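You operate a simulated robot arm through the tools that you are given. There is no shell and no other tool.

Carry out the task below with a simulated robot arm. There is one attempt and no reset: what you move stays moved.

TASK
Put things in order on the perforated top. At the end: the orange marker stands where the purple post stood; the black square cap is on the white plate; the purple post stands where the grey strap roll stood; the green pad stands where the black square cap stood; the grey strap roll stands where the green pad stood; whatever was shut is shut again. Leave all else as you found it, and nothing knocked over.

The check looks at the end state, three seconds after you hand in, the way a careful person would. Anything else that was tipped, shoved, dropped, spilled or broken makes it a failure. Lids that push on must go on centred and level and be pressed home; caps that screw on are set level and turned clockwise until they are tight.

THE ROBOT
A 6-joint arm with a two-finger parallel gripper, fixed in place. Base frame: the origin is at the foot of the arm, x ahead of it, y to its left, z up; the work surface is at about z = 0. Units: cm, degrees, N and s.
With the tool pointing down near the work surface it reaches from about 18 to 46 cm from the base axis. Its first joint turns from -70.0 to 70.0 degrees. Payload 1.9 kg.
The tool frame sits at the grasp point between the pads (the TCP): z along the fingers, y along the line on which they close. The tips reach 2.3 cm beyond it. The gripper opens to 9.4 cm. The fingers are 3.8 cm wide and 1 cm thick; the gripper's body (5.4 by 9.6 cm) begins 3.9 cm behind the TCP.
Orientation is that of the tool frame in the base frame, as a unit quaternion [w, x, y, z]. With the fingers straight down and closing along the base's y, the tool's x points along the base's -x, its y along +y and its z along -z.

THE INTERFACE
- The arm moves only by the tool step_arm. Its argument "motion" is a list of rows, each an object of numbers (a shift or turn left out is 0, a gripper value left out holds the last): "claw": the finger opening in cm, from 0 to 9.4; "dx", "dy", "dz": the shift along the tool's x, y, z in cm; "wx", "wy", "wz": the turn, a rotation vector about the tool's x, y, z in degrees. In form: [{"claw": .., "dx": .., "dy": .., "dz": .., "wx": .., "wy": .., "wz": ..}, ...]. A call has 1 to 20 rows; each row is the pose to reach, as a shift and turn from the pose commanded when the call began, along the tool's axes at that moment. Rows are played at 5 a second. More than 5 cm and 8.6 degrees between two rows, or a gripper value outside its range, and nothing of the call is played. A pose out of reach is approached as far as the arm can. The call stops where the force on the tool passes 40 N (or 10 N more than at its start, if that is more) or the arm is blocked; 0.2 s more then pass. Each finger travels about 10.8 cm/s and halts on what it meets, pressing with about 29 N; the grip force reading is that of the motor and also rises with nothing between the fingers. The clock runs only during rows and for 0.2 s after the last one: add rows that repeat a pose to give the fingers time. The reply holds the time, the measured pose of the TCP, the force on the tool along the base axes, the opening and the grip force, in the units named above and with some noise, with the torque about the TCP (base axes, N m) and any sound that the robot's microphone picked up.
- Cameras (640 x 400 px; columns grow to the right, rows downward): "scene" is fixed at [5.37, 32.55, 40.27]; the picture's right is [-0.70, -0.71, 0.00], its down [-0.53, 0.53, -0.66] and it looks along [0.47, -0.46, -0.75] (base axes); focal length 214 px, centre (320, 200). "wrist" rides on the gripper at [8.6, 1.6, -7.5] in the tool frame; the picture's right is [-0.18, 0.98, 0.00], its down [-0.58, -0.11, -0.81] and it looks along [-0.79, -0.15, 0.59] (tool axes); focal length 243 px, centre (320, 200). There is no depth. A picture from a camera that has moved, and an enlarged one, comes with that camera's place and axes in the base frame and with its lens.
- grab_frame(camera): a new picture of that camera. It takes no simulated time.
- inspect(camera, box): a new picture of the part [left, top, right, bottom] of that camera's present view, enlarged. It takes no simulated time.
- sign_off(): hands the job in; it is judged then, once.

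Nothing tells you positions but the pictures and the camera data. Unless the task says otherwise, let go and move clear before handing in.

The tools are called by a JSON object that holds its "method" and its "body". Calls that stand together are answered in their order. step_arm: Moves the arm, as the interface text tells. Its arguments: {"type":"object","properties":{"motion":{"type":"array","items":{"type":"object","properties":{"claw":{"type":"number"},"dx":{"type":"number"},"dy":{"type":"number"},"dz":{"type":"number"},"wx":{"type":"number"},"wy":{"type":"number"},"wz":{"type":"number"}}}}},"required":["motion"]} The other tools are called the same way: grab_frame (camera) takes a picture; inspect (camera, box) takes an enlarged picture of a part of a camera's view; sign_off () hands the job in.

At the start:

```text
time: 0.0
ee_pos: [30.83, 20.15, 26.15]
orientation: [0.0, 0.0, 1.0, 0.001]
ft_force: [-0.3, 0.2, -0.2]
moment: [0.01, -0.01, -0.03]
opening: 9.4
grasp_force: 0.1
```

scene: 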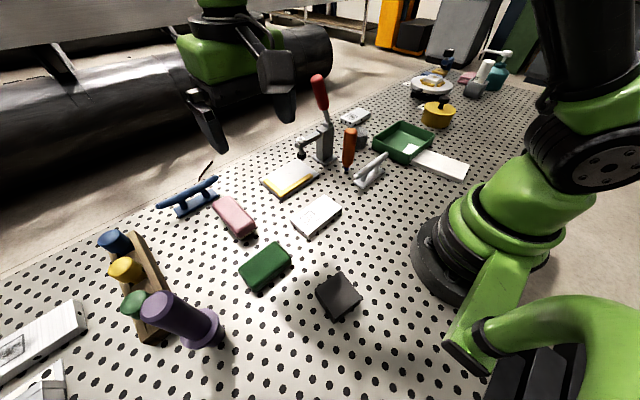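
wrist: 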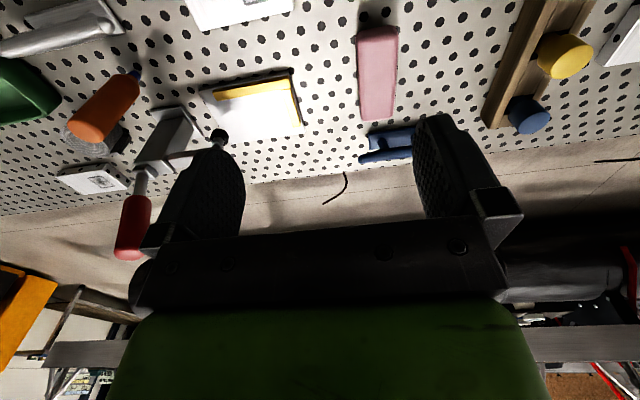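

I see a perforated table with a purple post, green pad, black square cap, an orange marker near a toggle clamp, and other items. I'll look closer at each part before planning.

{"method": "inspect", "body": {"camera": "scene", "box": [80, 200, 400, 400]}}

{"method": "inspect", "body": {"camera": "scene", "box": [240, 60, 480, 210]}}

{"method": "inspect", "body": {"camera": "scene", "box": [390, 40, 550, 140]}}

{"method": "inspect", "body": {"camera": "scene", "box": [0, 200, 240, 400]}}

```text
2.00 times, centred on (240, 300) of scene
camera zoom: at [5.37, 32.55, 40.27], right [-0.7, -0.71, 0.0], down [-0.53, 0.53, -0.66], along [0.47, -0.46, -0.75], focal length 429 px, centre (480, 0)
```

zoom: 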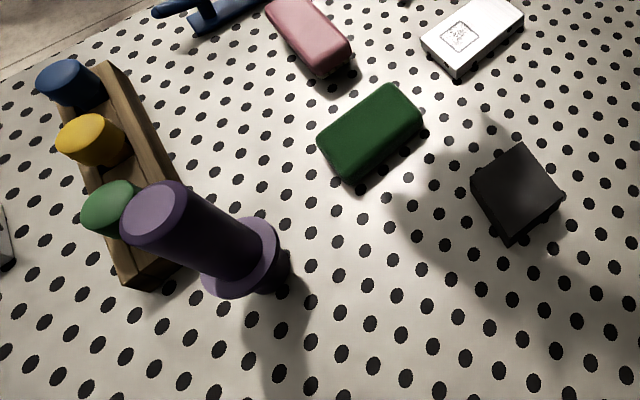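

```text
2.67 times, centred on (360, 135) of scene
camera zoom: at [5.37, 32.55, 40.27], right [-0.7, -0.71, 0.0], down [-0.53, 0.53, -0.66], along [0.47, -0.46, -0.75], focal length 572 px, centre (213, 373)
```

zoom: 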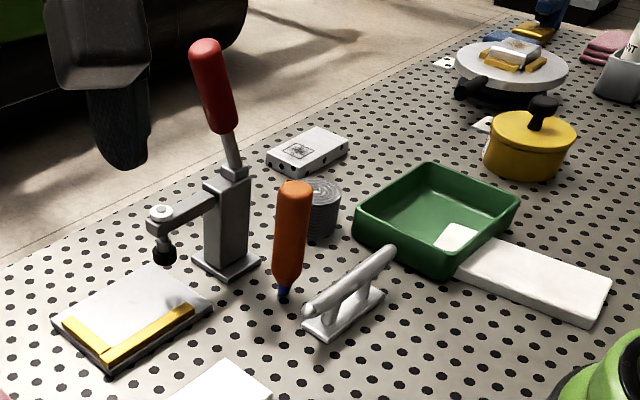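

```text
4.00 times, centred on (470, 90) of scene
camera zoom: at [5.37, 32.55, 40.27], right [-0.7, -0.71, 0.0], down [-0.53, 0.53, -0.66], along [0.47, -0.46, -0.75], focal length 858 px, centre (-280, 640)
```

zoom: 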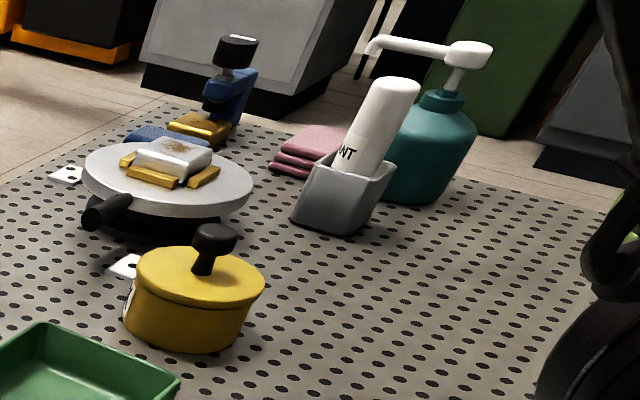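

```text
2.00 times, centred on (120, 300) of scene
camera zoom: at [5.37, 32.55, 40.27], right [-0.7, -0.71, 0.0], down [-0.53, 0.53, -0.66], along [0.47, -0.46, -0.75], focal length 429 px, centre (720, 0)
```

zoom: 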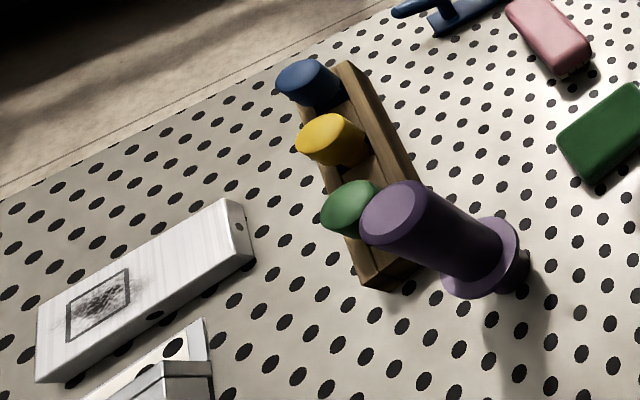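

The black cap looks to be near (12, 22), the green pad near (25, 28), the purple post near (23, 41), the orange marker near (33, -5) and the grey roll near (39, -19). Before planning I'll look closer at the roll, the marker and the white plate candidates.

{"method": "inspect", "body": {"camera": "wrist", "box": [0, 0, 320, 200]}}

{"method": "inspect", "body": {"camera": "wrist", "box": [320, 0, 640, 200]}}

{"method": "inspect", "body": {"camera": "scene", "box": [330, 110, 480, 200]}}

{"method": "inspect", "body": {"camera": "scene", "box": [0, 290, 120, 400]}}

```text
2.00 times, centred on (160, 100) of wrist
camera zoom: at [22.14, 21.85, 33.64], right [0.18, 0.98, 0.0], down [0.58, -0.11, 0.81], along [0.79, -0.15, -0.59], focal length 485 px, centre (640, 400)
```

zoom: 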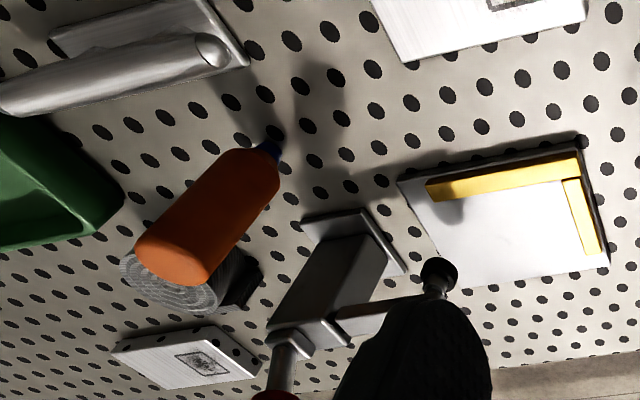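

```text
2.00 times, centred on (480, 100) of wrist
camera zoom: at [22.14, 21.85, 33.64], right [0.18, 0.98, 0.0], down [0.58, -0.11, 0.81], along [0.79, -0.15, -0.59], focal length 485 px, centre (0, 400)
```

zoom: 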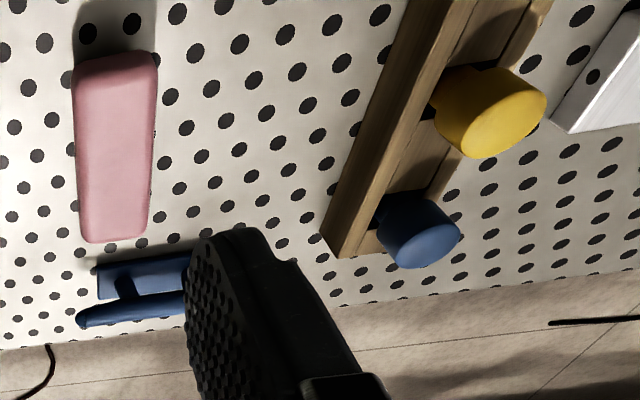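

```text
4.27 times, centred on (405, 155) of scene
camera zoom: at [5.37, 32.55, 40.27], right [-0.7, -0.71, 0.0], down [-0.53, 0.53, -0.66], along [0.47, -0.46, -0.75], focal length 915 px, centre (-43, 392)
```

zoom: 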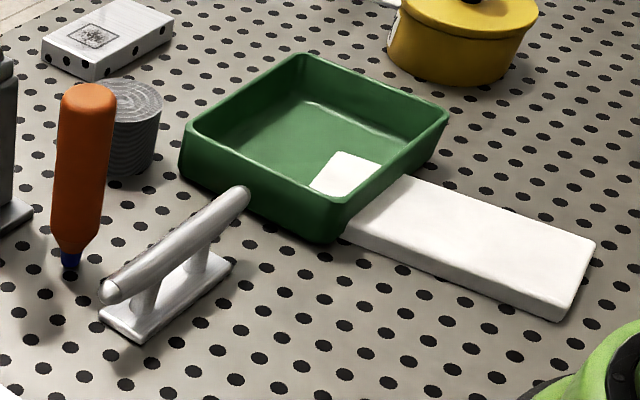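

```text
3.64 times, centred on (60, 345) of scene
camera zoom: at [5.37, 32.55, 40.27], right [-0.7, -0.71, 0.0], down [-0.53, 0.53, -0.66], along [0.47, -0.46, -0.75], focal length 780 px, centre (1266, -327)
```

zoom: 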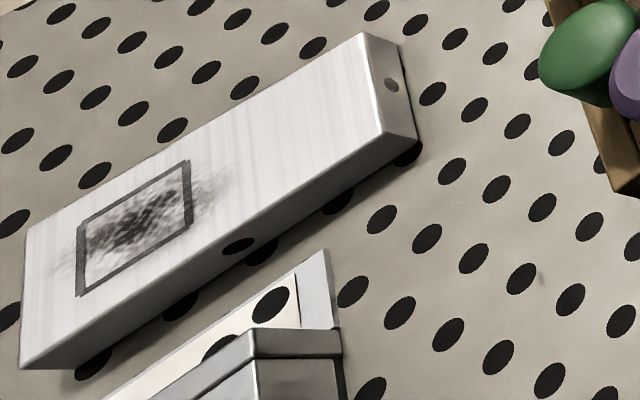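

The "white plate" might be the small white square seen in the green tray or the long white bar next to it. I'll move the arm at height so the wrist camera can look at that area.

{"method": "step_arm", "body": {"motion": [{"dx": 1.5, "dy": -4}, {"dx": 3, "dy": -8}, {"dx": 4.5, "dy": -12}, {"dx": 6, "dy": -16}, {"dx": 7.5, "dy": -20}, {"dx": 8.8, "dy": -24}, {"dx": 8.8, "dy": -24}]}}

{"method": "grab_frame", "body": {"camera": "wrist"}}

{"method": "grab_frame", "body": {"camera": "scene"}}

```text
time: 1.6
ee_pos: [22.1, -3.89, 26.36]
orientation: [0.001, -0.002, 1.0, 0.001]
ft_force: [0.3, -0.8, 0.7]
moment: [0.0, -0.01, -0.05]
opening: 9.4
grasp_force: 0.1
```

```text
taken
camera wrist: at [13.33, -2.19, 33.81], right [0.18, 0.98, 0.0], down [0.58, -0.11, 0.81], along [0.79, -0.15, -0.59], focal length 243 px, centre (320, 200)
```

wrist: 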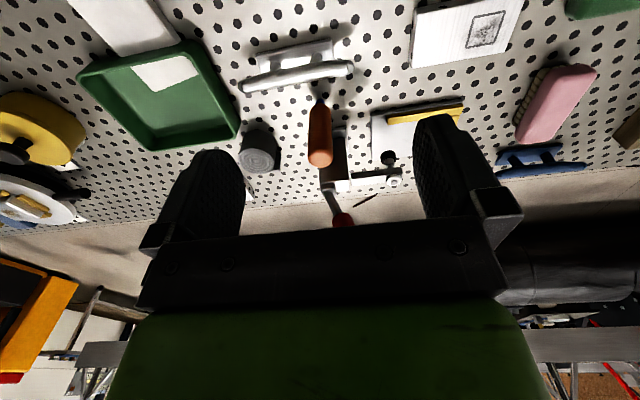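

```text
taken
```

scene: 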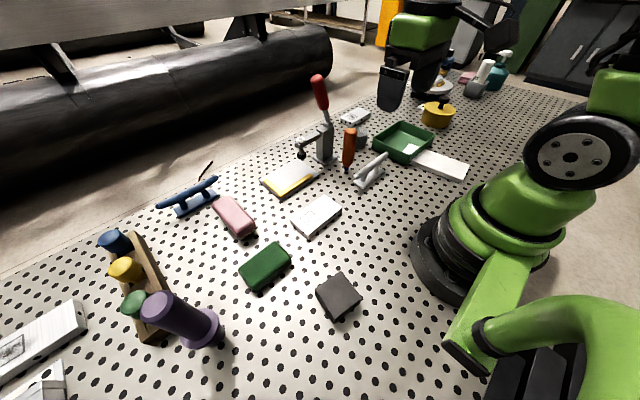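

{"method": "inspect", "body": {"camera": "wrist", "box": [60, 0, 300, 180]}}

{"method": "inspect", "body": {"camera": "wrist", "box": [220, 30, 460, 230]}}

{"method": "inspect", "body": {"camera": "wrist", "box": [0, 60, 160, 240]}}

```text
2.22 times, centred on (180, 90) of wrist
camera zoom: at [13.33, -2.19, 33.81], right [0.18, 0.98, 0.0], down [0.58, -0.11, 0.81], along [0.79, -0.15, -0.59], focal length 539 px, centre (631, 444)
```

zoom: 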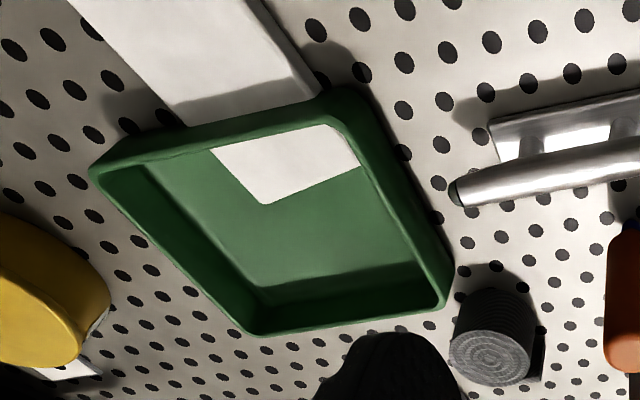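

```text
2.00 times, centred on (340, 130) of wrist
camera zoom: at [13.33, -2.19, 33.81], right [0.18, 0.98, 0.0], down [0.58, -0.11, 0.81], along [0.79, -0.15, -0.59], focal length 485 px, centre (280, 340)
```

zoom: 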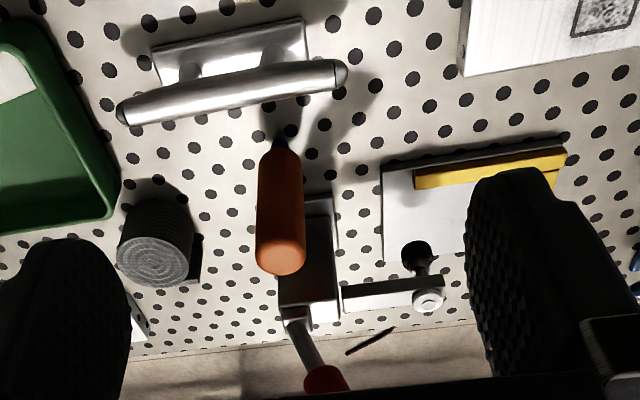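

```text
2.22 times, centred on (80, 150) of wrist
camera zoom: at [13.33, -2.19, 33.81], right [0.18, 0.98, 0.0], down [0.58, -0.11, 0.81], along [0.79, -0.15, -0.59], focal length 539 px, centre (853, 311)
```

zoom: 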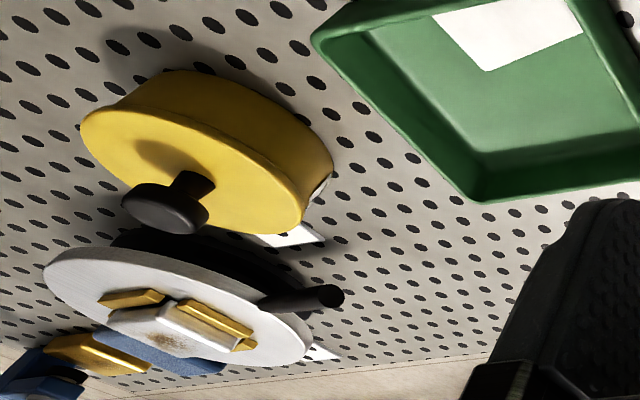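

The white slab next to the green tray lies roughly at x 8–27, y -24 to -30, and one end seems to continue into the tray. There are other whitish items too, so I'll take closer views.

{"method": "inspect", "body": {"camera": "scene", "box": [240, 150, 360, 240]}}

{"method": "step_arm", "body": {"motion": [{"dx": 2, "dy": -3, "wz": 7}, {"dx": 4, "dy": -6, "wz": 14}, {"dx": 6, "dy": -9, "wz": 21}, {"dx": 7, "dy": -12, "wz": 28}, {"dx": 8, "dy": -15, "wz": 35}, {"dx": 8, "dy": -15, "wz": 35}]}}

{"method": "grab_frame", "body": {"camera": "wrist"}}

```text
4.44 times, centred on (300, 195) of scene
camera zoom: at [5.37, 32.55, 40.27], right [-0.7, -0.71, 0.0], down [-0.53, 0.53, -0.66], along [0.47, -0.46, -0.75], focal length 953 px, centre (409, 222)
```

zoom: 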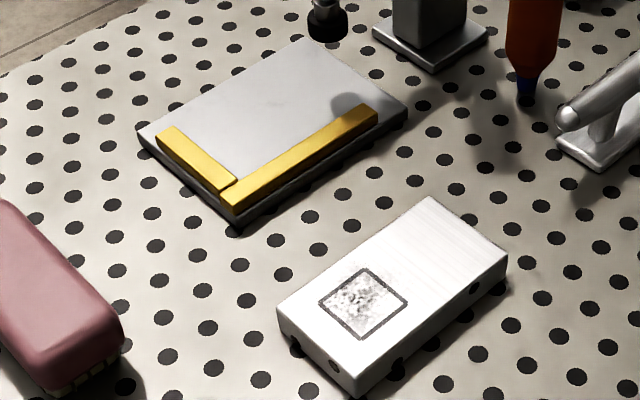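

```text
time: 3.0
ee_pos: [13.94, -19.0, 26.14]
orientation: [0.0, 0.302, 0.953, 0.001]
ft_force: [0.2, 0.2, 0.1]
moment: [0.01, -0.01, 0.02]
opening: 9.41
grasp_force: 0.1
```

```text
taken
camera wrist: at [7.69, -12.62, 33.54], right [0.72, 0.7, 0.0], down [0.41, -0.43, 0.81], along [0.56, -0.58, -0.59], focal length 243 px, centre (320, 200)
```

wrist: 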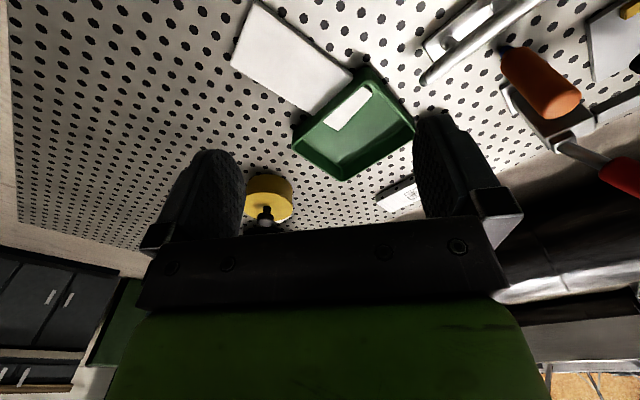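

The long white slab is now fully in view; I'll zoom in on it and on the tray.

{"method": "inspect", "body": {"camera": "wrist", "box": [200, 0, 440, 190]}}

{"method": "inspect", "body": {"camera": "scene", "box": [360, 90, 520, 200]}}

```text
2.11 times, centred on (320, 95) of wrist
camera zoom: at [7.69, -12.62, 33.54], right [0.72, 0.7, 0.0], down [0.41, -0.43, 0.81], along [0.56, -0.58, -0.59], focal length 511 px, centre (320, 421)
```

zoom: 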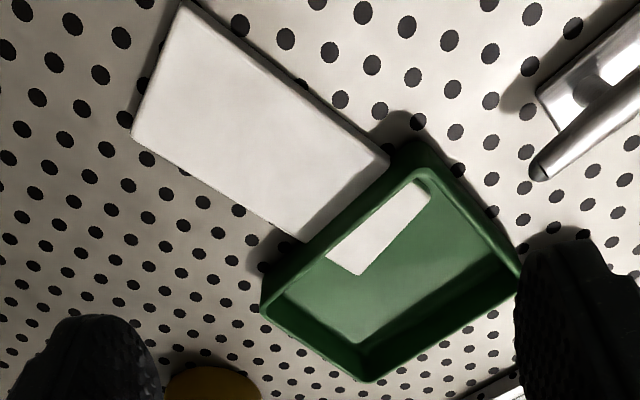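

```text
3.64 times, centred on (440, 145) of scene
camera zoom: at [5.37, 32.55, 40.27], right [-0.7, -0.71, 0.0], down [-0.53, 0.53, -0.66], along [0.47, -0.46, -0.75], focal length 780 px, centre (-116, 400)
```

zoom: 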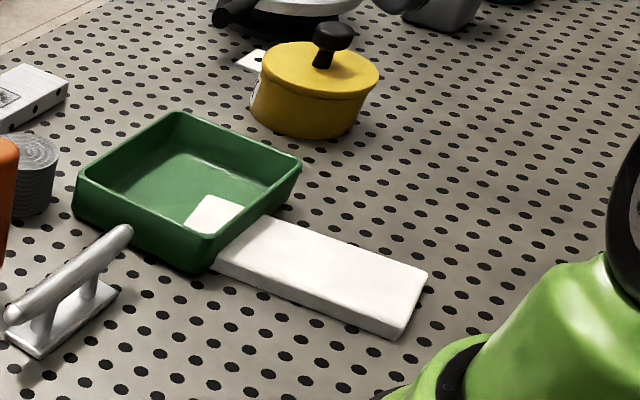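

I take the plain white slab, which runs under the tray edge, to be the white plate. Next I'll look closely at the marker and the strap roll from the wrist camera.

{"method": "step_arm", "body": {"motion": [{"dx": 0.85, "dy": 3.3, "dz": 2, "wz": -5}, {"dx": 1.7, "dy": 6.6, "dz": 4, "wz": -10}, {"dx": 2.55, "dy": 9.9, "dz": 6, "wz": -15}, {"dx": 3.4, "dy": 13.2, "dz": 8, "wz": -20}, {"dx": 4.26, "dy": 16.5, "dz": 10, "wz": -25}, {"dx": 4.26, "dy": 16.5, "dz": 10, "wz": -25}]}}

{"method": "grab_frame", "body": {"camera": "wrist"}}

```text
time: 4.4
ee_pos: [20.06, -2.86, 15.93]
orientation: [0.0, 0.087, 0.996, 0.0]
ft_force: [0.5, -0.3, -0.1]
moment: [-0.01, 0.0, 0.01]
opening: 9.39
grasp_force: 0.0
```

```text
taken
camera wrist: at [11.68, 0.28, 23.47], right [0.35, 0.94, 0.0], down [0.55, -0.21, 0.81], along [0.76, -0.28, -0.59], focal length 243 px, centre (320, 200)
```

wrist: 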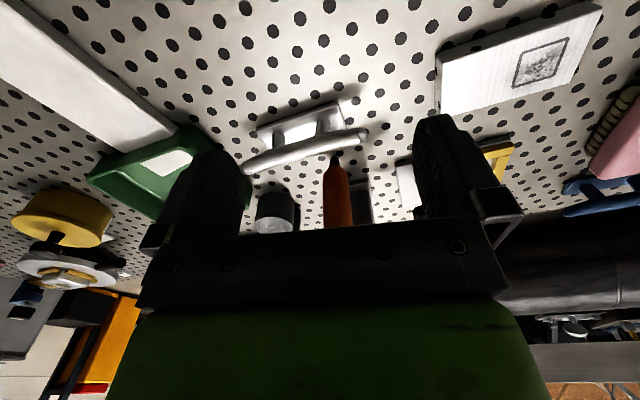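

{"method": "inspect", "body": {"camera": "wrist", "box": [230, 90, 410, 240]}}

{"method": "inspect", "body": {"camera": "scene", "box": [330, 115, 390, 195]}}

```text
2.67 times, centred on (320, 165) of wrist
camera zoom: at [11.68, 0.28, 23.47], right [0.35, 0.94, 0.0], down [0.55, -0.21, 0.81], along [0.76, -0.28, -0.59], focal length 647 px, centre (320, 293)
```

zoom: 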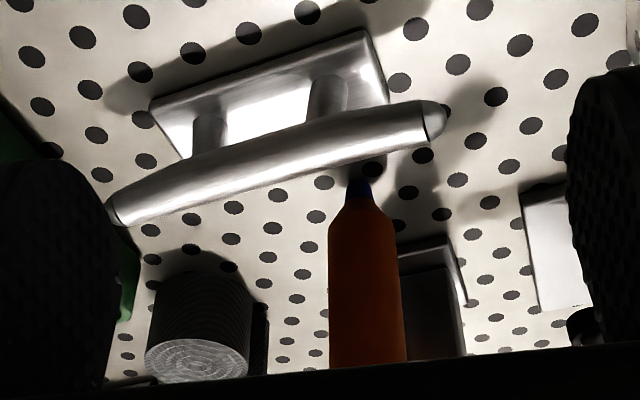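

```text
5.00 times, centred on (360, 155) of scene
camera zoom: at [5.37, 32.55, 40.27], right [-0.7, -0.71, 0.0], down [-0.53, 0.53, -0.66], along [0.47, -0.46, -0.75], focal length 1072 px, centre (120, 425)
```

zoom: 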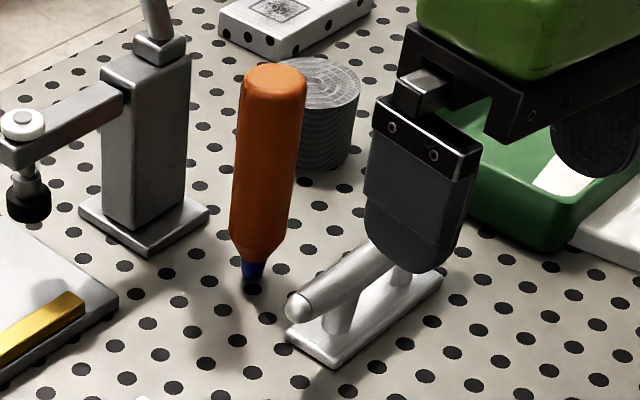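

The marker stands tip-down near (32.8, -5.0), about 12.9 cm tall and 3.2 cm wide. The silver handle is in front of it along x≈28 and the clamp is behind it. Next I'll get a close view of the grey strap roll.

{"method": "step_arm", "body": {"motion": [{"dz": -3}, {"dx": -2.5, "dy": -3, "dz": -3, "wz": 5}, {"dx": -5, "dy": -6, "dz": -3, "wz": 10}, {"dx": -7.6, "dy": -9, "dz": -3, "wz": 15}, {"dx": -7.6, "dy": -9, "dz": -3, "wz": 15}]}}

{"method": "grab_frame", "body": {"camera": "wrist"}}

{"method": "inspect", "body": {"camera": "wrist", "box": [240, 60, 420, 215]}}

```text
time: 5.6
ee_pos: [25.84, -13.08, 18.98]
orientation: [-0.001, 0.217, 0.976, 0.0]
ft_force: [0.9, -0.6, -0.8]
moment: [0.0, 0.0, 0.0]
opening: 9.37
grasp_force: 0.1
```

```text
taken
camera wrist: at [18.6, -7.94, 26.41], right [0.58, 0.81, 0.0], down [0.48, -0.35, 0.81], along [0.66, -0.47, -0.59], focal length 243 px, centre (320, 200)
```

wrist: 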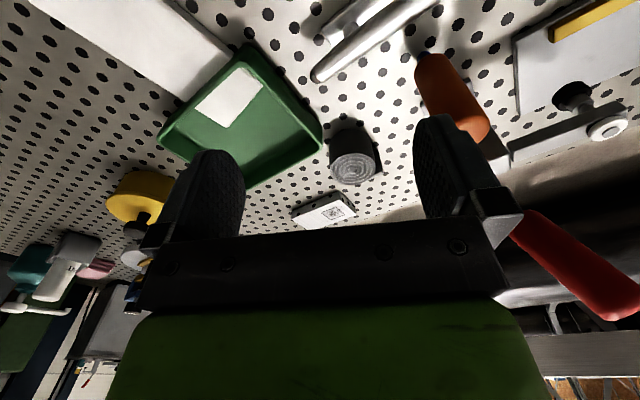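

```text
2.58 times, centred on (330, 138) of wrist
camera zoom: at [18.6, -7.94, 26.41], right [0.58, 0.81, 0.0], down [0.48, -0.35, 0.81], along [0.66, -0.47, -0.59], focal length 626 px, centre (294, 361)
```

zoom: 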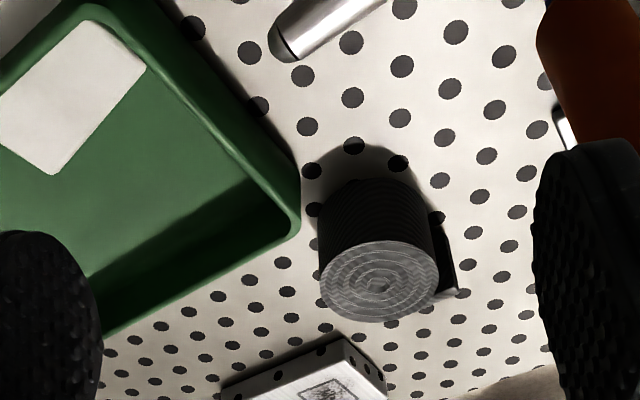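

The strap roll is centred near (39.7, -17.7), about 4.6 cm tall and 5.7 cm across, with a short tail on its +y side. Next I'll swing over to look at the cap, pad and post.

{"method": "step_arm", "body": {"motion": [{"dx": 2.02, "dy": 1.78, "dz": -1.5, "wz": -7.7}, {"dx": 4.03, "dy": 3.55, "dz": -3, "wz": -15.5}, {"dx": 6.05, "dy": 5.33, "dz": -4.5, "wz": -23.2}, {"dx": 8.07, "dy": 7.1, "dz": -6, "wz": -30.9}, {"dx": 10.08, "dy": 8.88, "dz": -6, "wz": -38.6}, {"dx": 12.1, "dy": 10.65, "dz": -6, "wz": -46.4}, {"dx": 14.12, "dy": 12.43, "dz": -6, "wz": -54.1}, {"dx": 16.13, "dy": 14.2, "dz": -6, "wz": -61.8}, {"dx": 18.15, "dy": 15.98, "dz": -6, "wz": -69.5}, {"dx": 20.16, "dy": 17.75, "dz": -6, "wz": -77.3}, {"dx": 22.18, "dy": 19.53, "dz": -6, "wz": -85}, {"dx": 22.18, "dy": 19.53, "dz": -6, "wz": -85}]}}

{"method": "grab_frame", "body": {"camera": "wrist"}}

```text
time: 8.2
ee_pos: [14.22, 14.14, 25.29]
orientation: [0.001, -0.5, 0.866, 0.001]
ft_force: [0.1, 0.9, 0.0]
moment: [-0.01, 0.0, -0.06]
opening: 9.41
grasp_force: 0.1
```

```text
taken
camera wrist: at [8.44, 7.5, 32.83], right [-0.76, 0.65, 0.0], down [0.38, 0.45, 0.81], along [0.52, 0.61, -0.59], focal length 243 px, centre (320, 200)
```

wrist: 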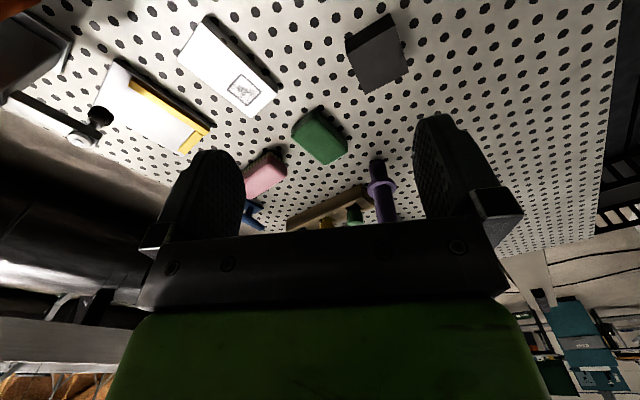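

{"method": "inspect", "body": {"camera": "wrist", "box": [270, 90, 450, 230]}}

{"method": "inspect", "body": {"camera": "wrist", "box": [280, 0, 460, 120]}}

{"method": "inspect", "body": {"camera": "scene", "box": [300, 250, 380, 330]}}

{"method": "inspect", "body": {"camera": "scene", "box": [120, 270, 240, 360]}}

```text
2.86 times, centred on (360, 160) of wrist
camera zoom: at [8.44, 7.5, 32.83], right [-0.76, 0.65, 0.0], down [0.38, 0.45, 0.81], along [0.52, 0.61, -0.59], focal length 693 px, centre (206, 314)
```

zoom: 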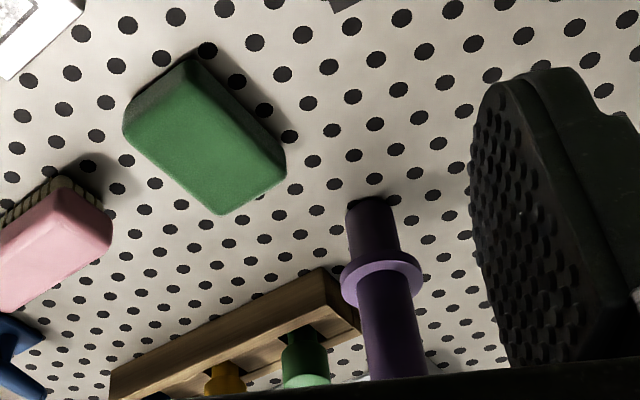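

```text
3.33 times, centred on (370, 60) of wrist
camera zoom: at [8.44, 7.5, 32.83], right [-0.76, 0.65, 0.0], down [0.38, 0.45, 0.81], along [0.52, 0.61, -0.59], focal length 809 px, centre (153, 667)
```

zoom: 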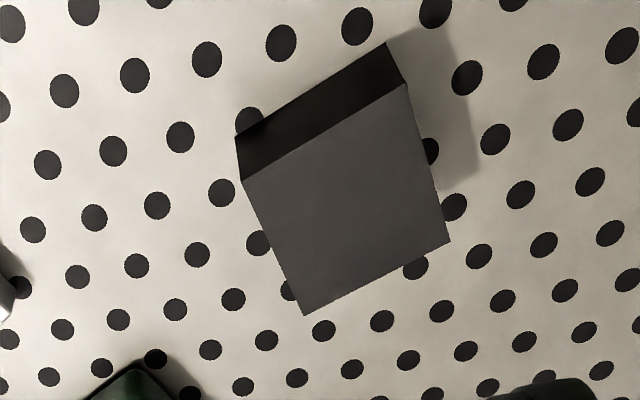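

```text
5.00 times, centred on (340, 290) of scene
camera zoom: at [5.37, 32.55, 40.27], right [-0.7, -0.71, 0.0], down [-0.53, 0.53, -0.66], along [0.47, -0.46, -0.75], focal length 1072 px, centre (220, -250)
```

zoom: 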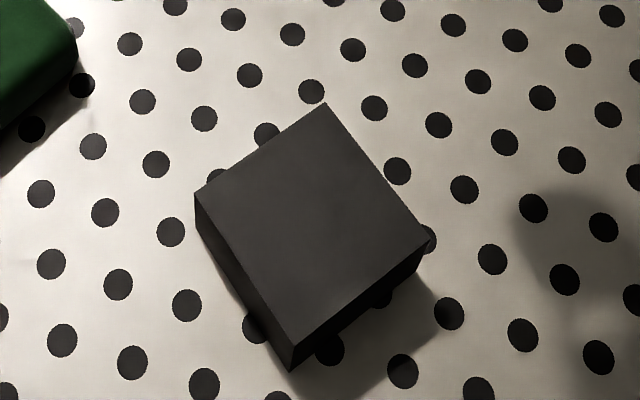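

```text
4.44 times, centred on (180, 315) of scene
camera zoom: at [5.37, 32.55, 40.27], right [-0.7, -0.71, 0.0], down [-0.53, 0.53, -0.66], along [0.47, -0.46, -0.75], focal length 953 px, centre (942, -311)
```

zoom: 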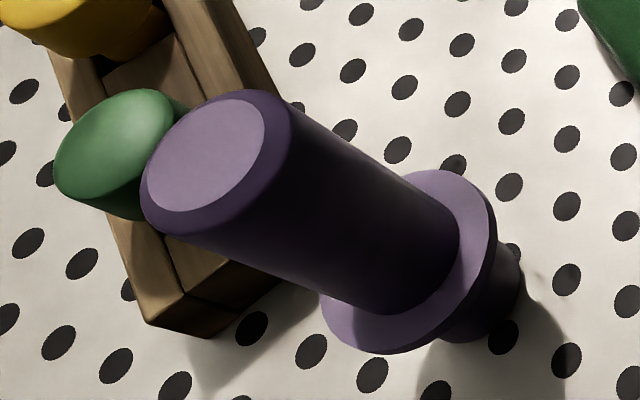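

The black cap is a block about 5.5 cm square and 3.5 cm tall, centred near (11.8, 22.1) and yawed about -10°. The purple post is near (21.6, 40.0), about 16 cm tall with a flange at 5.5 cm. I'll start with the cap and hover above it.

{"method": "step_arm", "body": {"motion": [{"dx": -1.42, "dy": 1.52, "dz": 2.8, "wz": -5}, {"dx": -2.84, "dy": 3.04, "dz": 5.6, "wz": -10}, {"dx": -4.26, "dy": 4.56, "dz": 8.5, "wz": -15}, {"dx": -5.68, "dy": 6.08, "dz": 11.3, "wz": -20}, {"dx": -5.68, "dy": 6.08, "dz": 11.3, "wz": -20}]}}

{"method": "grab_frame", "body": {"camera": "wrist"}}

{"method": "inspect", "body": {"camera": "scene", "box": [220, 200, 420, 340]}}

```text
time: 9.4
ee_pos: [11.56, 22.17, 13.86]
orientation: [0.001, -0.642, 0.766, 0.001]
ft_force: [0.3, 0.4, 0.5]
moment: [0.03, 0.01, -0.01]
opening: 9.41
grasp_force: 0.1
```

```text
taken
camera wrist: at [8.42, 13.98, 21.31], right [-0.94, 0.35, 0.0], down [0.21, 0.55, 0.81], along [0.28, 0.76, -0.59], focal length 243 px, centre (320, 200)
```

wrist: 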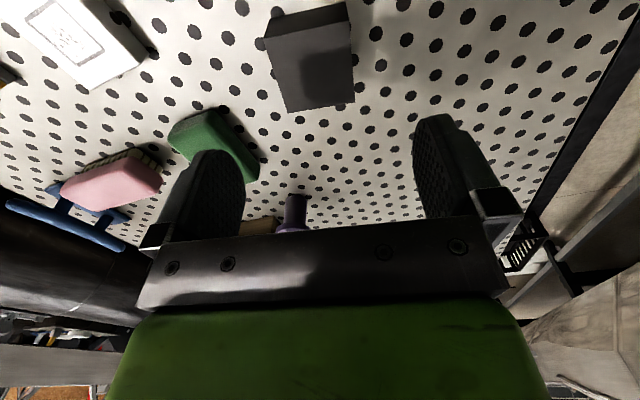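

```text
2.86 times, centred on (320, 270) of scene
camera zoom: at [5.37, 32.55, 40.27], right [-0.7, -0.71, 0.0], down [-0.53, 0.53, -0.66], along [0.47, -0.46, -0.75], focal length 613 px, centre (320, 0)
```

zoom: 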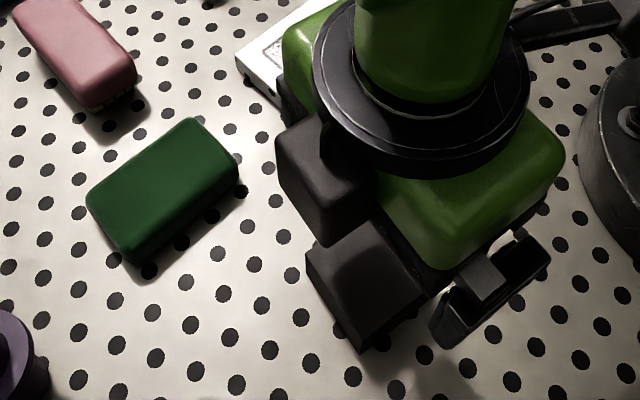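

The gripper is above the cap. I'll refine the cap's position from this closer view before going down.

{"method": "inspect", "body": {"camera": "wrist", "box": [230, 0, 400, 120]}}

{"method": "inspect", "body": {"camera": "wrist", "box": [130, 80, 320, 240]}}

```text
3.33 times, centred on (315, 60) of wrist
camera zoom: at [8.42, 13.98, 21.31], right [-0.94, 0.35, 0.0], down [0.21, 0.55, 0.81], along [0.28, 0.76, -0.59], focal length 809 px, centre (337, 667)
```

zoom: 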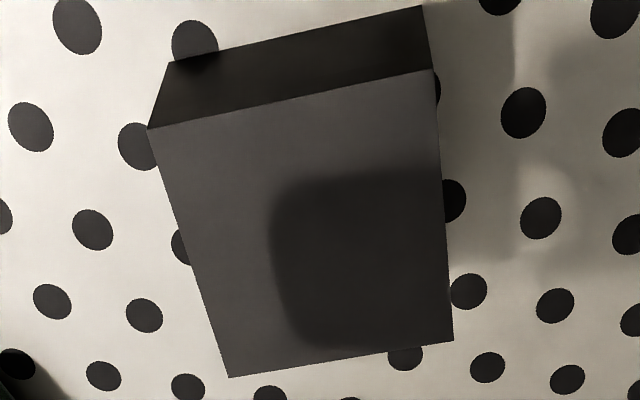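

```text
2.50 times, centred on (225, 160) of wrist
camera zoom: at [8.42, 13.98, 21.31], right [-0.94, 0.35, 0.0], down [0.21, 0.55, 0.81], along [0.28, 0.76, -0.59], focal length 606 px, centre (558, 300)
```

zoom: 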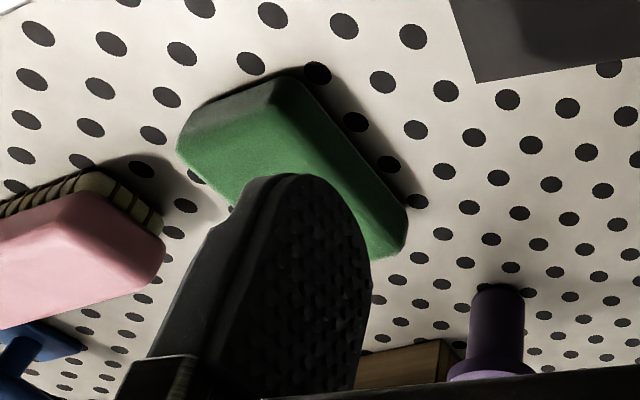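

All views agree on the cap: centre about (11.9, 22.1), yaw about -10°, top at z≈3.5. I'll go straight down over it and then close.

{"method": "step_arm", "body": {"motion": [{"dx": -0.12, "dy": -0.16, "dz": 3}, {"dx": -0.12, "dy": -0.16, "dz": 6}, {"dx": -0.12, "dy": -0.16, "dz": 8.5}, {"dx": -0.12, "dy": -0.16, "dz": 10}, {"dx": -0.12, "dy": -0.16, "dz": 11}, {"dx": -0.12, "dy": -0.16, "dz": 11}]}}

{"method": "step_arm", "body": {"motion": [{"claw": 7}, {"claw": 6}, {"claw": 5}, {"claw": 4.5}, {"claw": 4.5}, {"claw": 4.5}]}}

{"method": "inspect", "body": {"camera": "scene", "box": [260, 220, 420, 340]}}

```text
time: 10.8
ee_pos: [11.71, 22.26, 2.92]
orientation: [0.002, -0.643, 0.766, 0.0]
ft_force: [-0.1, 0.0, 0.9]
moment: [0.01, 0.0, 0.02]
opening: 9.4
grasp_force: 0.1
```

```text
time: 12.2
ee_pos: [11.83, 22.21, 2.88]
orientation: [0.001, -0.642, 0.767, 0.001]
ft_force: [0.4, 0.0, 0.3]
moment: [0.02, -0.01, -0.03]
opening: 5.54
grasp_force: 29.2
```

```text
3.33 times, centred on (340, 280) of scene
camera zoom: at [5.37, 32.55, 40.27], right [-0.7, -0.71, 0.0], down [-0.53, 0.53, -0.66], along [0.47, -0.46, -0.75], focal length 715 px, centre (253, -67)
```

zoom: 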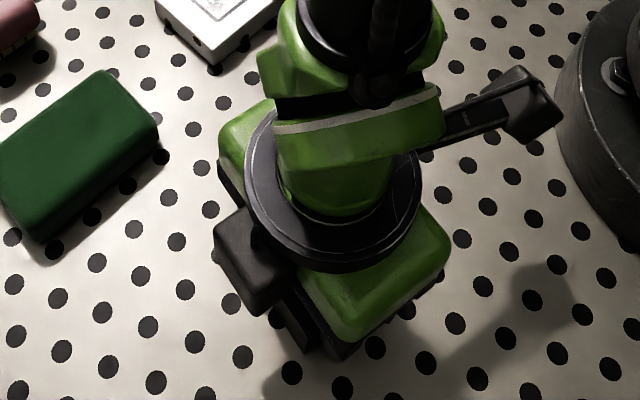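

The cap is held at 5.54 cm. I'll lift it a little and check that nothing is underneath.

{"method": "step_arm", "body": {"motion": [{"dz": -0.5}, {"dz": -1.5}, {"dz": -3}, {"dz": -5}, {"dz": -7}, {"dz": -7}]}}

{"method": "grab_frame", "body": {"camera": "wrist"}}

{"method": "grab_frame", "body": {"camera": "scene"}}

```text
time: 13.6
ee_pos: [11.78, 21.83, 9.97]
orientation: [0.0, -0.643, 0.766, 0.0]
ft_force: [-0.9, -0.6, -0.6]
moment: [-0.03, -0.02, -0.02]
opening: 5.55
grasp_force: 28.9
```

```text
taken
camera wrist: at [8.6, 13.72, 17.42], right [-0.94, 0.35, 0.0], down [0.21, 0.55, 0.81], along [0.28, 0.76, -0.59], focal length 243 px, centre (320, 200)
```

wrist: 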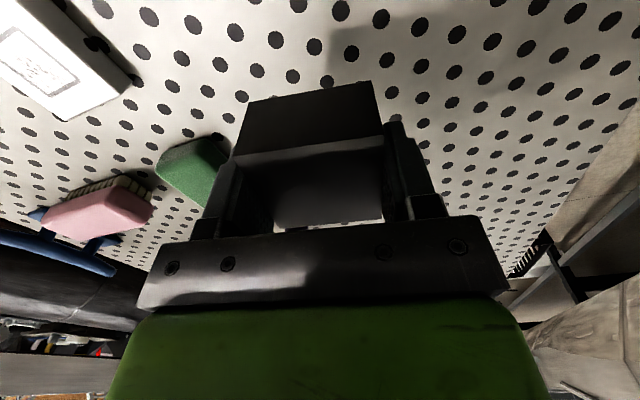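

```text
taken
```

scene: 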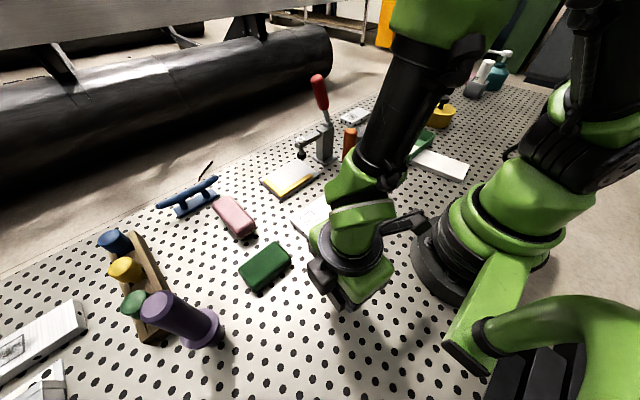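

The cap lifted cleanly and the table underneath is bare. I'll carry it in an arc over the table to the white slab on the other side, staying above everything.

{"method": "step_arm", "body": {"motion": [{"dx": 0.738, "dy": -2.608, "dz": -1.5, "wz": 8.04}, {"dx": 1.757, "dy": -5.123, "dz": -3, "wz": 16.08}, {"dx": 3.045, "dy": -7.553, "dz": -4.5, "wz": 24.11}, {"dx": 4.61, "dy": -9.85, "dz": -6, "wz": 32.15}, {"dx": 6.428, "dy": -11.978, "dz": -7.5, "wz": 40.19}, {"dx": 8.481, "dy": -13.924, "dz": -9, "wz": 48.23}, {"dx": 10.746, "dy": -15.653, "dz": -9, "wz": 56.26}, {"dx": 13.212, "dy": -17.154, "dz": -9, "wz": 64.3}, {"dx": 15.859, "dy": -18.382, "dz": -9, "wz": 72.34}, {"dx": 18.637, "dy": -19.329, "dz": -9, "wz": 80.38}, {"dx": 21.538, "dy": -19.982, "dz": -9, "wz": 88.41}, {"dx": 24.515, "dy": -20.315, "dz": -9, "wz": 96.45}, {"dx": 27.535, "dy": -20.349, "dz": -9, "wz": 104.49}, {"dx": 30.565, "dy": -20.04, "dz": -9, "wz": 112.53}, {"dx": 33.581, "dy": -19.404, "dz": -9, "wz": 120.56}, {"dx": 36.532, "dy": -18.442, "dz": -9, "wz": 128.6}, {"dx": 39.399, "dy": -17.16, "dz": -9, "wz": 136.64}, {"dx": 42.126, "dy": -15.569, "dz": -9, "wz": 144.68}, {"dx": 44.694, "dy": -13.676, "dz": -9, "wz": 152.71}, {"dx": 47.058, "dy": -11.494, "dz": -9, "wz": 160.75}]}}

{"method": "step_arm", "body": {"motion": [{"dz": 0}, {"dz": 0}]}}

{"method": "grab_frame", "body": {"camera": "wrist"}}

{"method": "grab_frame", "body": {"camera": "scene"}}

```text
time: 17.8
ee_pos: [15.11, -26.3, 18.83]
orientation: [-0.001, 0.649, 0.761, 0.001]
ft_force: [-0.6, 0.8, -0.9]
moment: [0.02, -0.02, 0.02]
opening: 5.52
grasp_force: 29.1
```

```text
time: 18.4
ee_pos: [15.14, -26.28, 18.85]
orientation: [-0.001, 0.649, 0.761, 0.0]
ft_force: [-0.4, 0.5, -0.4]
moment: [0.02, 0.01, 0.0]
opening: 5.54
grasp_force: 28.9
```

```text
taken
camera wrist: at [15.27, -17.5, 26.3], right [1.0, -0.02, 0.0], down [-0.01, -0.59, 0.8], along [-0.02, -0.8, -0.59], focal length 243 px, centre (320, 200)
```

wrist: 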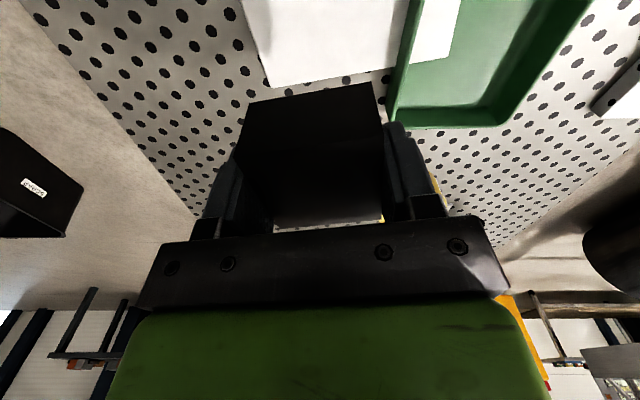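

```text
taken
```

scene: 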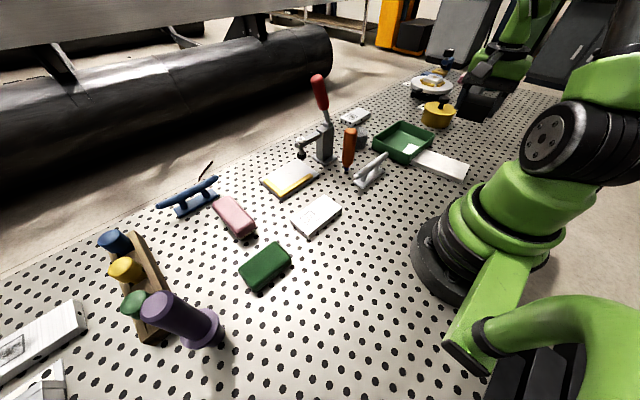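

The cap is over the slab, with the tray rim well to the side at x≈22. I'll lower it in stages and watch for contact.

{"method": "step_arm", "body": {"motion": [{"dz": 3}, {"dz": 6}, {"dz": 9}, {"dz": 11.5}, {"dz": 13}, {"dz": 13}]}}

{"method": "grab_frame", "body": {"camera": "scene"}}

{"method": "inspect", "body": {"camera": "scene", "box": [380, 80, 540, 200]}}

{"method": "grab_frame", "body": {"camera": "wrist"}}

```text
time: 19.8
ee_pos: [14.93, -26.08, 5.62]
orientation: [0.0, 0.648, 0.761, 0.001]
ft_force: [0.1, -0.4, -1.5]
moment: [0.01, -0.01, 0.0]
opening: 5.57
grasp_force: 28.9
```

```text
taken
```

scene: 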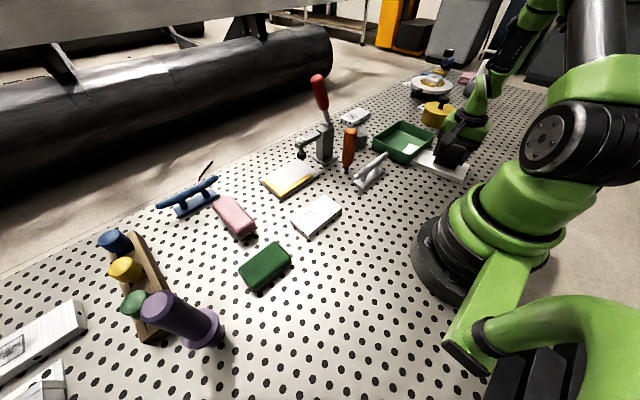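

```text
3.33 times, centred on (460, 140) of scene
camera zoom: at [5.37, 32.55, 40.27], right [-0.7, -0.71, 0.0], down [-0.53, 0.53, -0.66], along [0.47, -0.46, -0.75], focal length 715 px, centre (-147, 400)
```

zoom: 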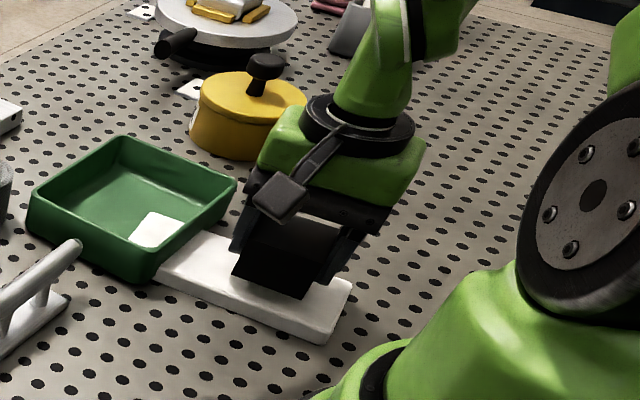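

```text
taken
camera wrist: at [15.06, -17.28, 13.16], right [1.0, -0.02, 0.0], down [-0.01, -0.59, 0.81], along [-0.02, -0.8, -0.59], focal length 243 px, centre (320, 200)
```

wrist: 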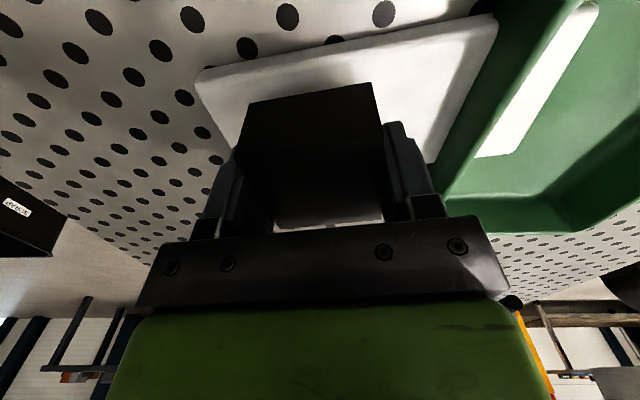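

The cap is lined up with the slab. I'll continue down slowly until it touches.

{"method": "step_arm", "body": {"motion": [{"dz": 0.4}, {"dz": 0.7}, {"dz": 0.9}, {"dz": 1.0}, {"dz": 1.0}]}}

{"method": "step_arm", "body": {"motion": [{"dz": 0.1}, {"dz": 0.2}, {"dz": 0.2}, {"dz": 0.2}]}}

{"method": "inspect", "body": {"camera": "wrist", "box": [180, 0, 520, 240]}}

```text
time: 21.0
ee_pos: [14.89, -26.21, 4.76]
orientation: [0.0, 0.648, 0.761, 0.001]
ft_force: [0.1, -0.4, -0.7]
moment: [-0.01, 0.0, -0.01]
opening: 5.54
grasp_force: 29.6
```

```text
time: 22.0
ee_pos: [14.98, -26.24, 4.57]
orientation: [0.0, 0.648, 0.762, 0.0]
ft_force: [-0.4, -0.7, -0.6]
moment: [0.01, -0.03, -0.01]
opening: 5.54
grasp_force: 28.6
```

```text
1.67 times, centred on (350, 120) of wrist
camera zoom: at [15.09, -17.37, 12.02], right [1.0, -0.02, 0.0], down [-0.01, -0.59, 0.8], along [-0.02, -0.8, -0.59], focal length 404 px, centre (270, 333)
```

zoom: 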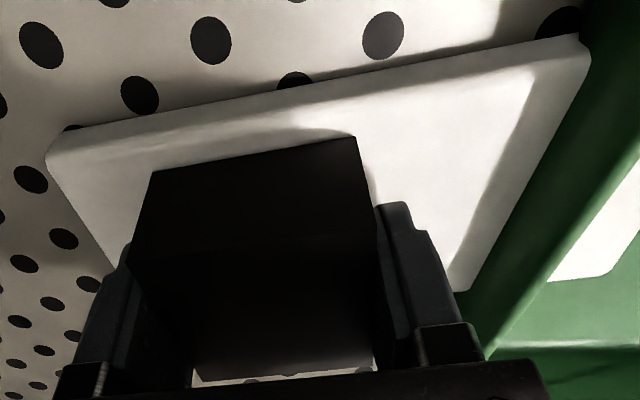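

No contact yet at about 1.7 cm above the table. I'll keep lowering in small steps.

{"method": "step_arm", "body": {"motion": [{"dz": 0.1}, {"dz": 0.1}, {"dz": 0.1}]}}

{"method": "step_arm", "body": {"motion": [{"dz": 0.1}, {"dz": 0.1}, {"dz": 0.1}]}}

{"method": "step_arm", "body": {"motion": [{"dz": 0.1}, {"dz": 0.1}, {"dz": 0.1}]}}

```text
time: 22.8
ee_pos: [15.11, -26.22, 4.46]
orientation: [-0.001, 0.648, 0.762, 0.001]
ft_force: [0.2, 0.6, -0.2]
moment: [-0.02, 0.0, 0.01]
opening: 5.54
grasp_force: 28.9
```

```text
time: 23.6
ee_pos: [14.94, -26.27, 4.49]
orientation: [-0.001, 0.648, 0.762, 0.0]
ft_force: [0.3, 0.2, -0.9]
moment: [-0.01, 0.03, -0.01]
opening: 5.55
grasp_force: 29.2
```

```text
time: 24.4
ee_pos: [15.06, -26.23, 4.38]
orientation: [0.0, 0.647, 0.762, 0.001]
ft_force: [-2.6, -0.2, 11.1]
moment: [-0.24, -0.11, -0.08]
opening: 5.55
grasp_force: 28.7
```

Contact registered (11 N), so the slab top is at about 1.5 cm. I'll relax the pressure slightly, open the gripper and back straight up.

{"method": "step_arm", "body": {"motion": [{"dz": -0.07}, {"dz": -0.07, "claw": 6}, {"dz": -0.07, "claw": 6.5}, {"dz": -0.07, "claw": 7}, {"dz": -0.07, "claw": 7.2}]}}

{"method": "step_arm", "body": {"motion": [{"dz": -1}, {"dz": -3}, {"dz": -6}, {"dz": -10}, {"dz": -13.5}, {"dz": -13.5, "claw": 9.4}]}}

{"method": "grab_frame", "body": {"camera": "wrist"}}

{"method": "inspect", "body": {"camera": "scene", "box": [380, 80, 540, 200]}}

```text
time: 25.6
ee_pos: [14.92, -26.18, 4.4]
orientation: [-0.001, 0.648, 0.761, 0.0]
ft_force: [0.2, 0.4, 0.4]
moment: [-0.01, 0.0, -0.06]
opening: 7.21
grasp_force: 0.1
```

```text
time: 27.0
ee_pos: [14.75, -26.15, 17.96]
orientation: [0.0, 0.647, 0.762, 0.0]
ft_force: [-0.6, 0.8, 0.3]
moment: [-0.02, 0.0, 0.04]
opening: 9.39
grasp_force: 0.1
```

```text
taken
camera wrist: at [14.99, -17.3, 25.4], right [1.0, -0.02, 0.0], down [-0.01, -0.59, 0.8], along [-0.02, -0.8, -0.59], focal length 243 px, centre (320, 200)
```

wrist: 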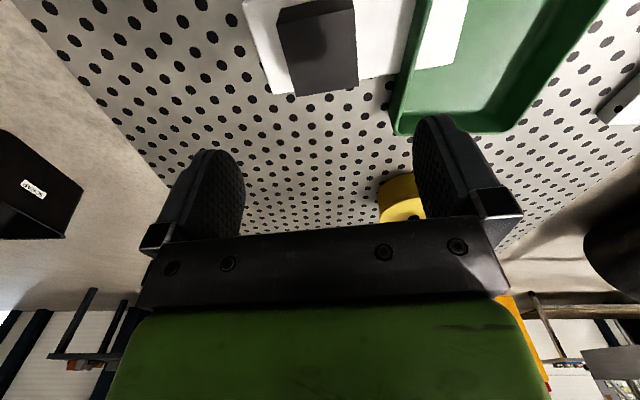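

```text
3.33 times, centred on (460, 140) of scene
camera zoom: at [5.37, 32.55, 40.27], right [-0.7, -0.71, 0.0], down [-0.53, 0.53, -0.66], along [0.47, -0.46, -0.75], focal length 715 px, centre (-147, 400)
```

zoom: 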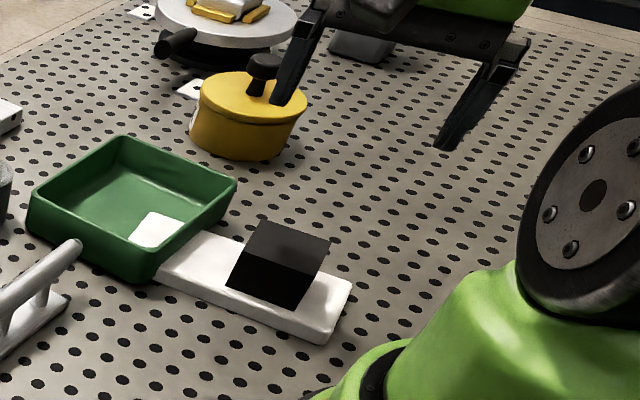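

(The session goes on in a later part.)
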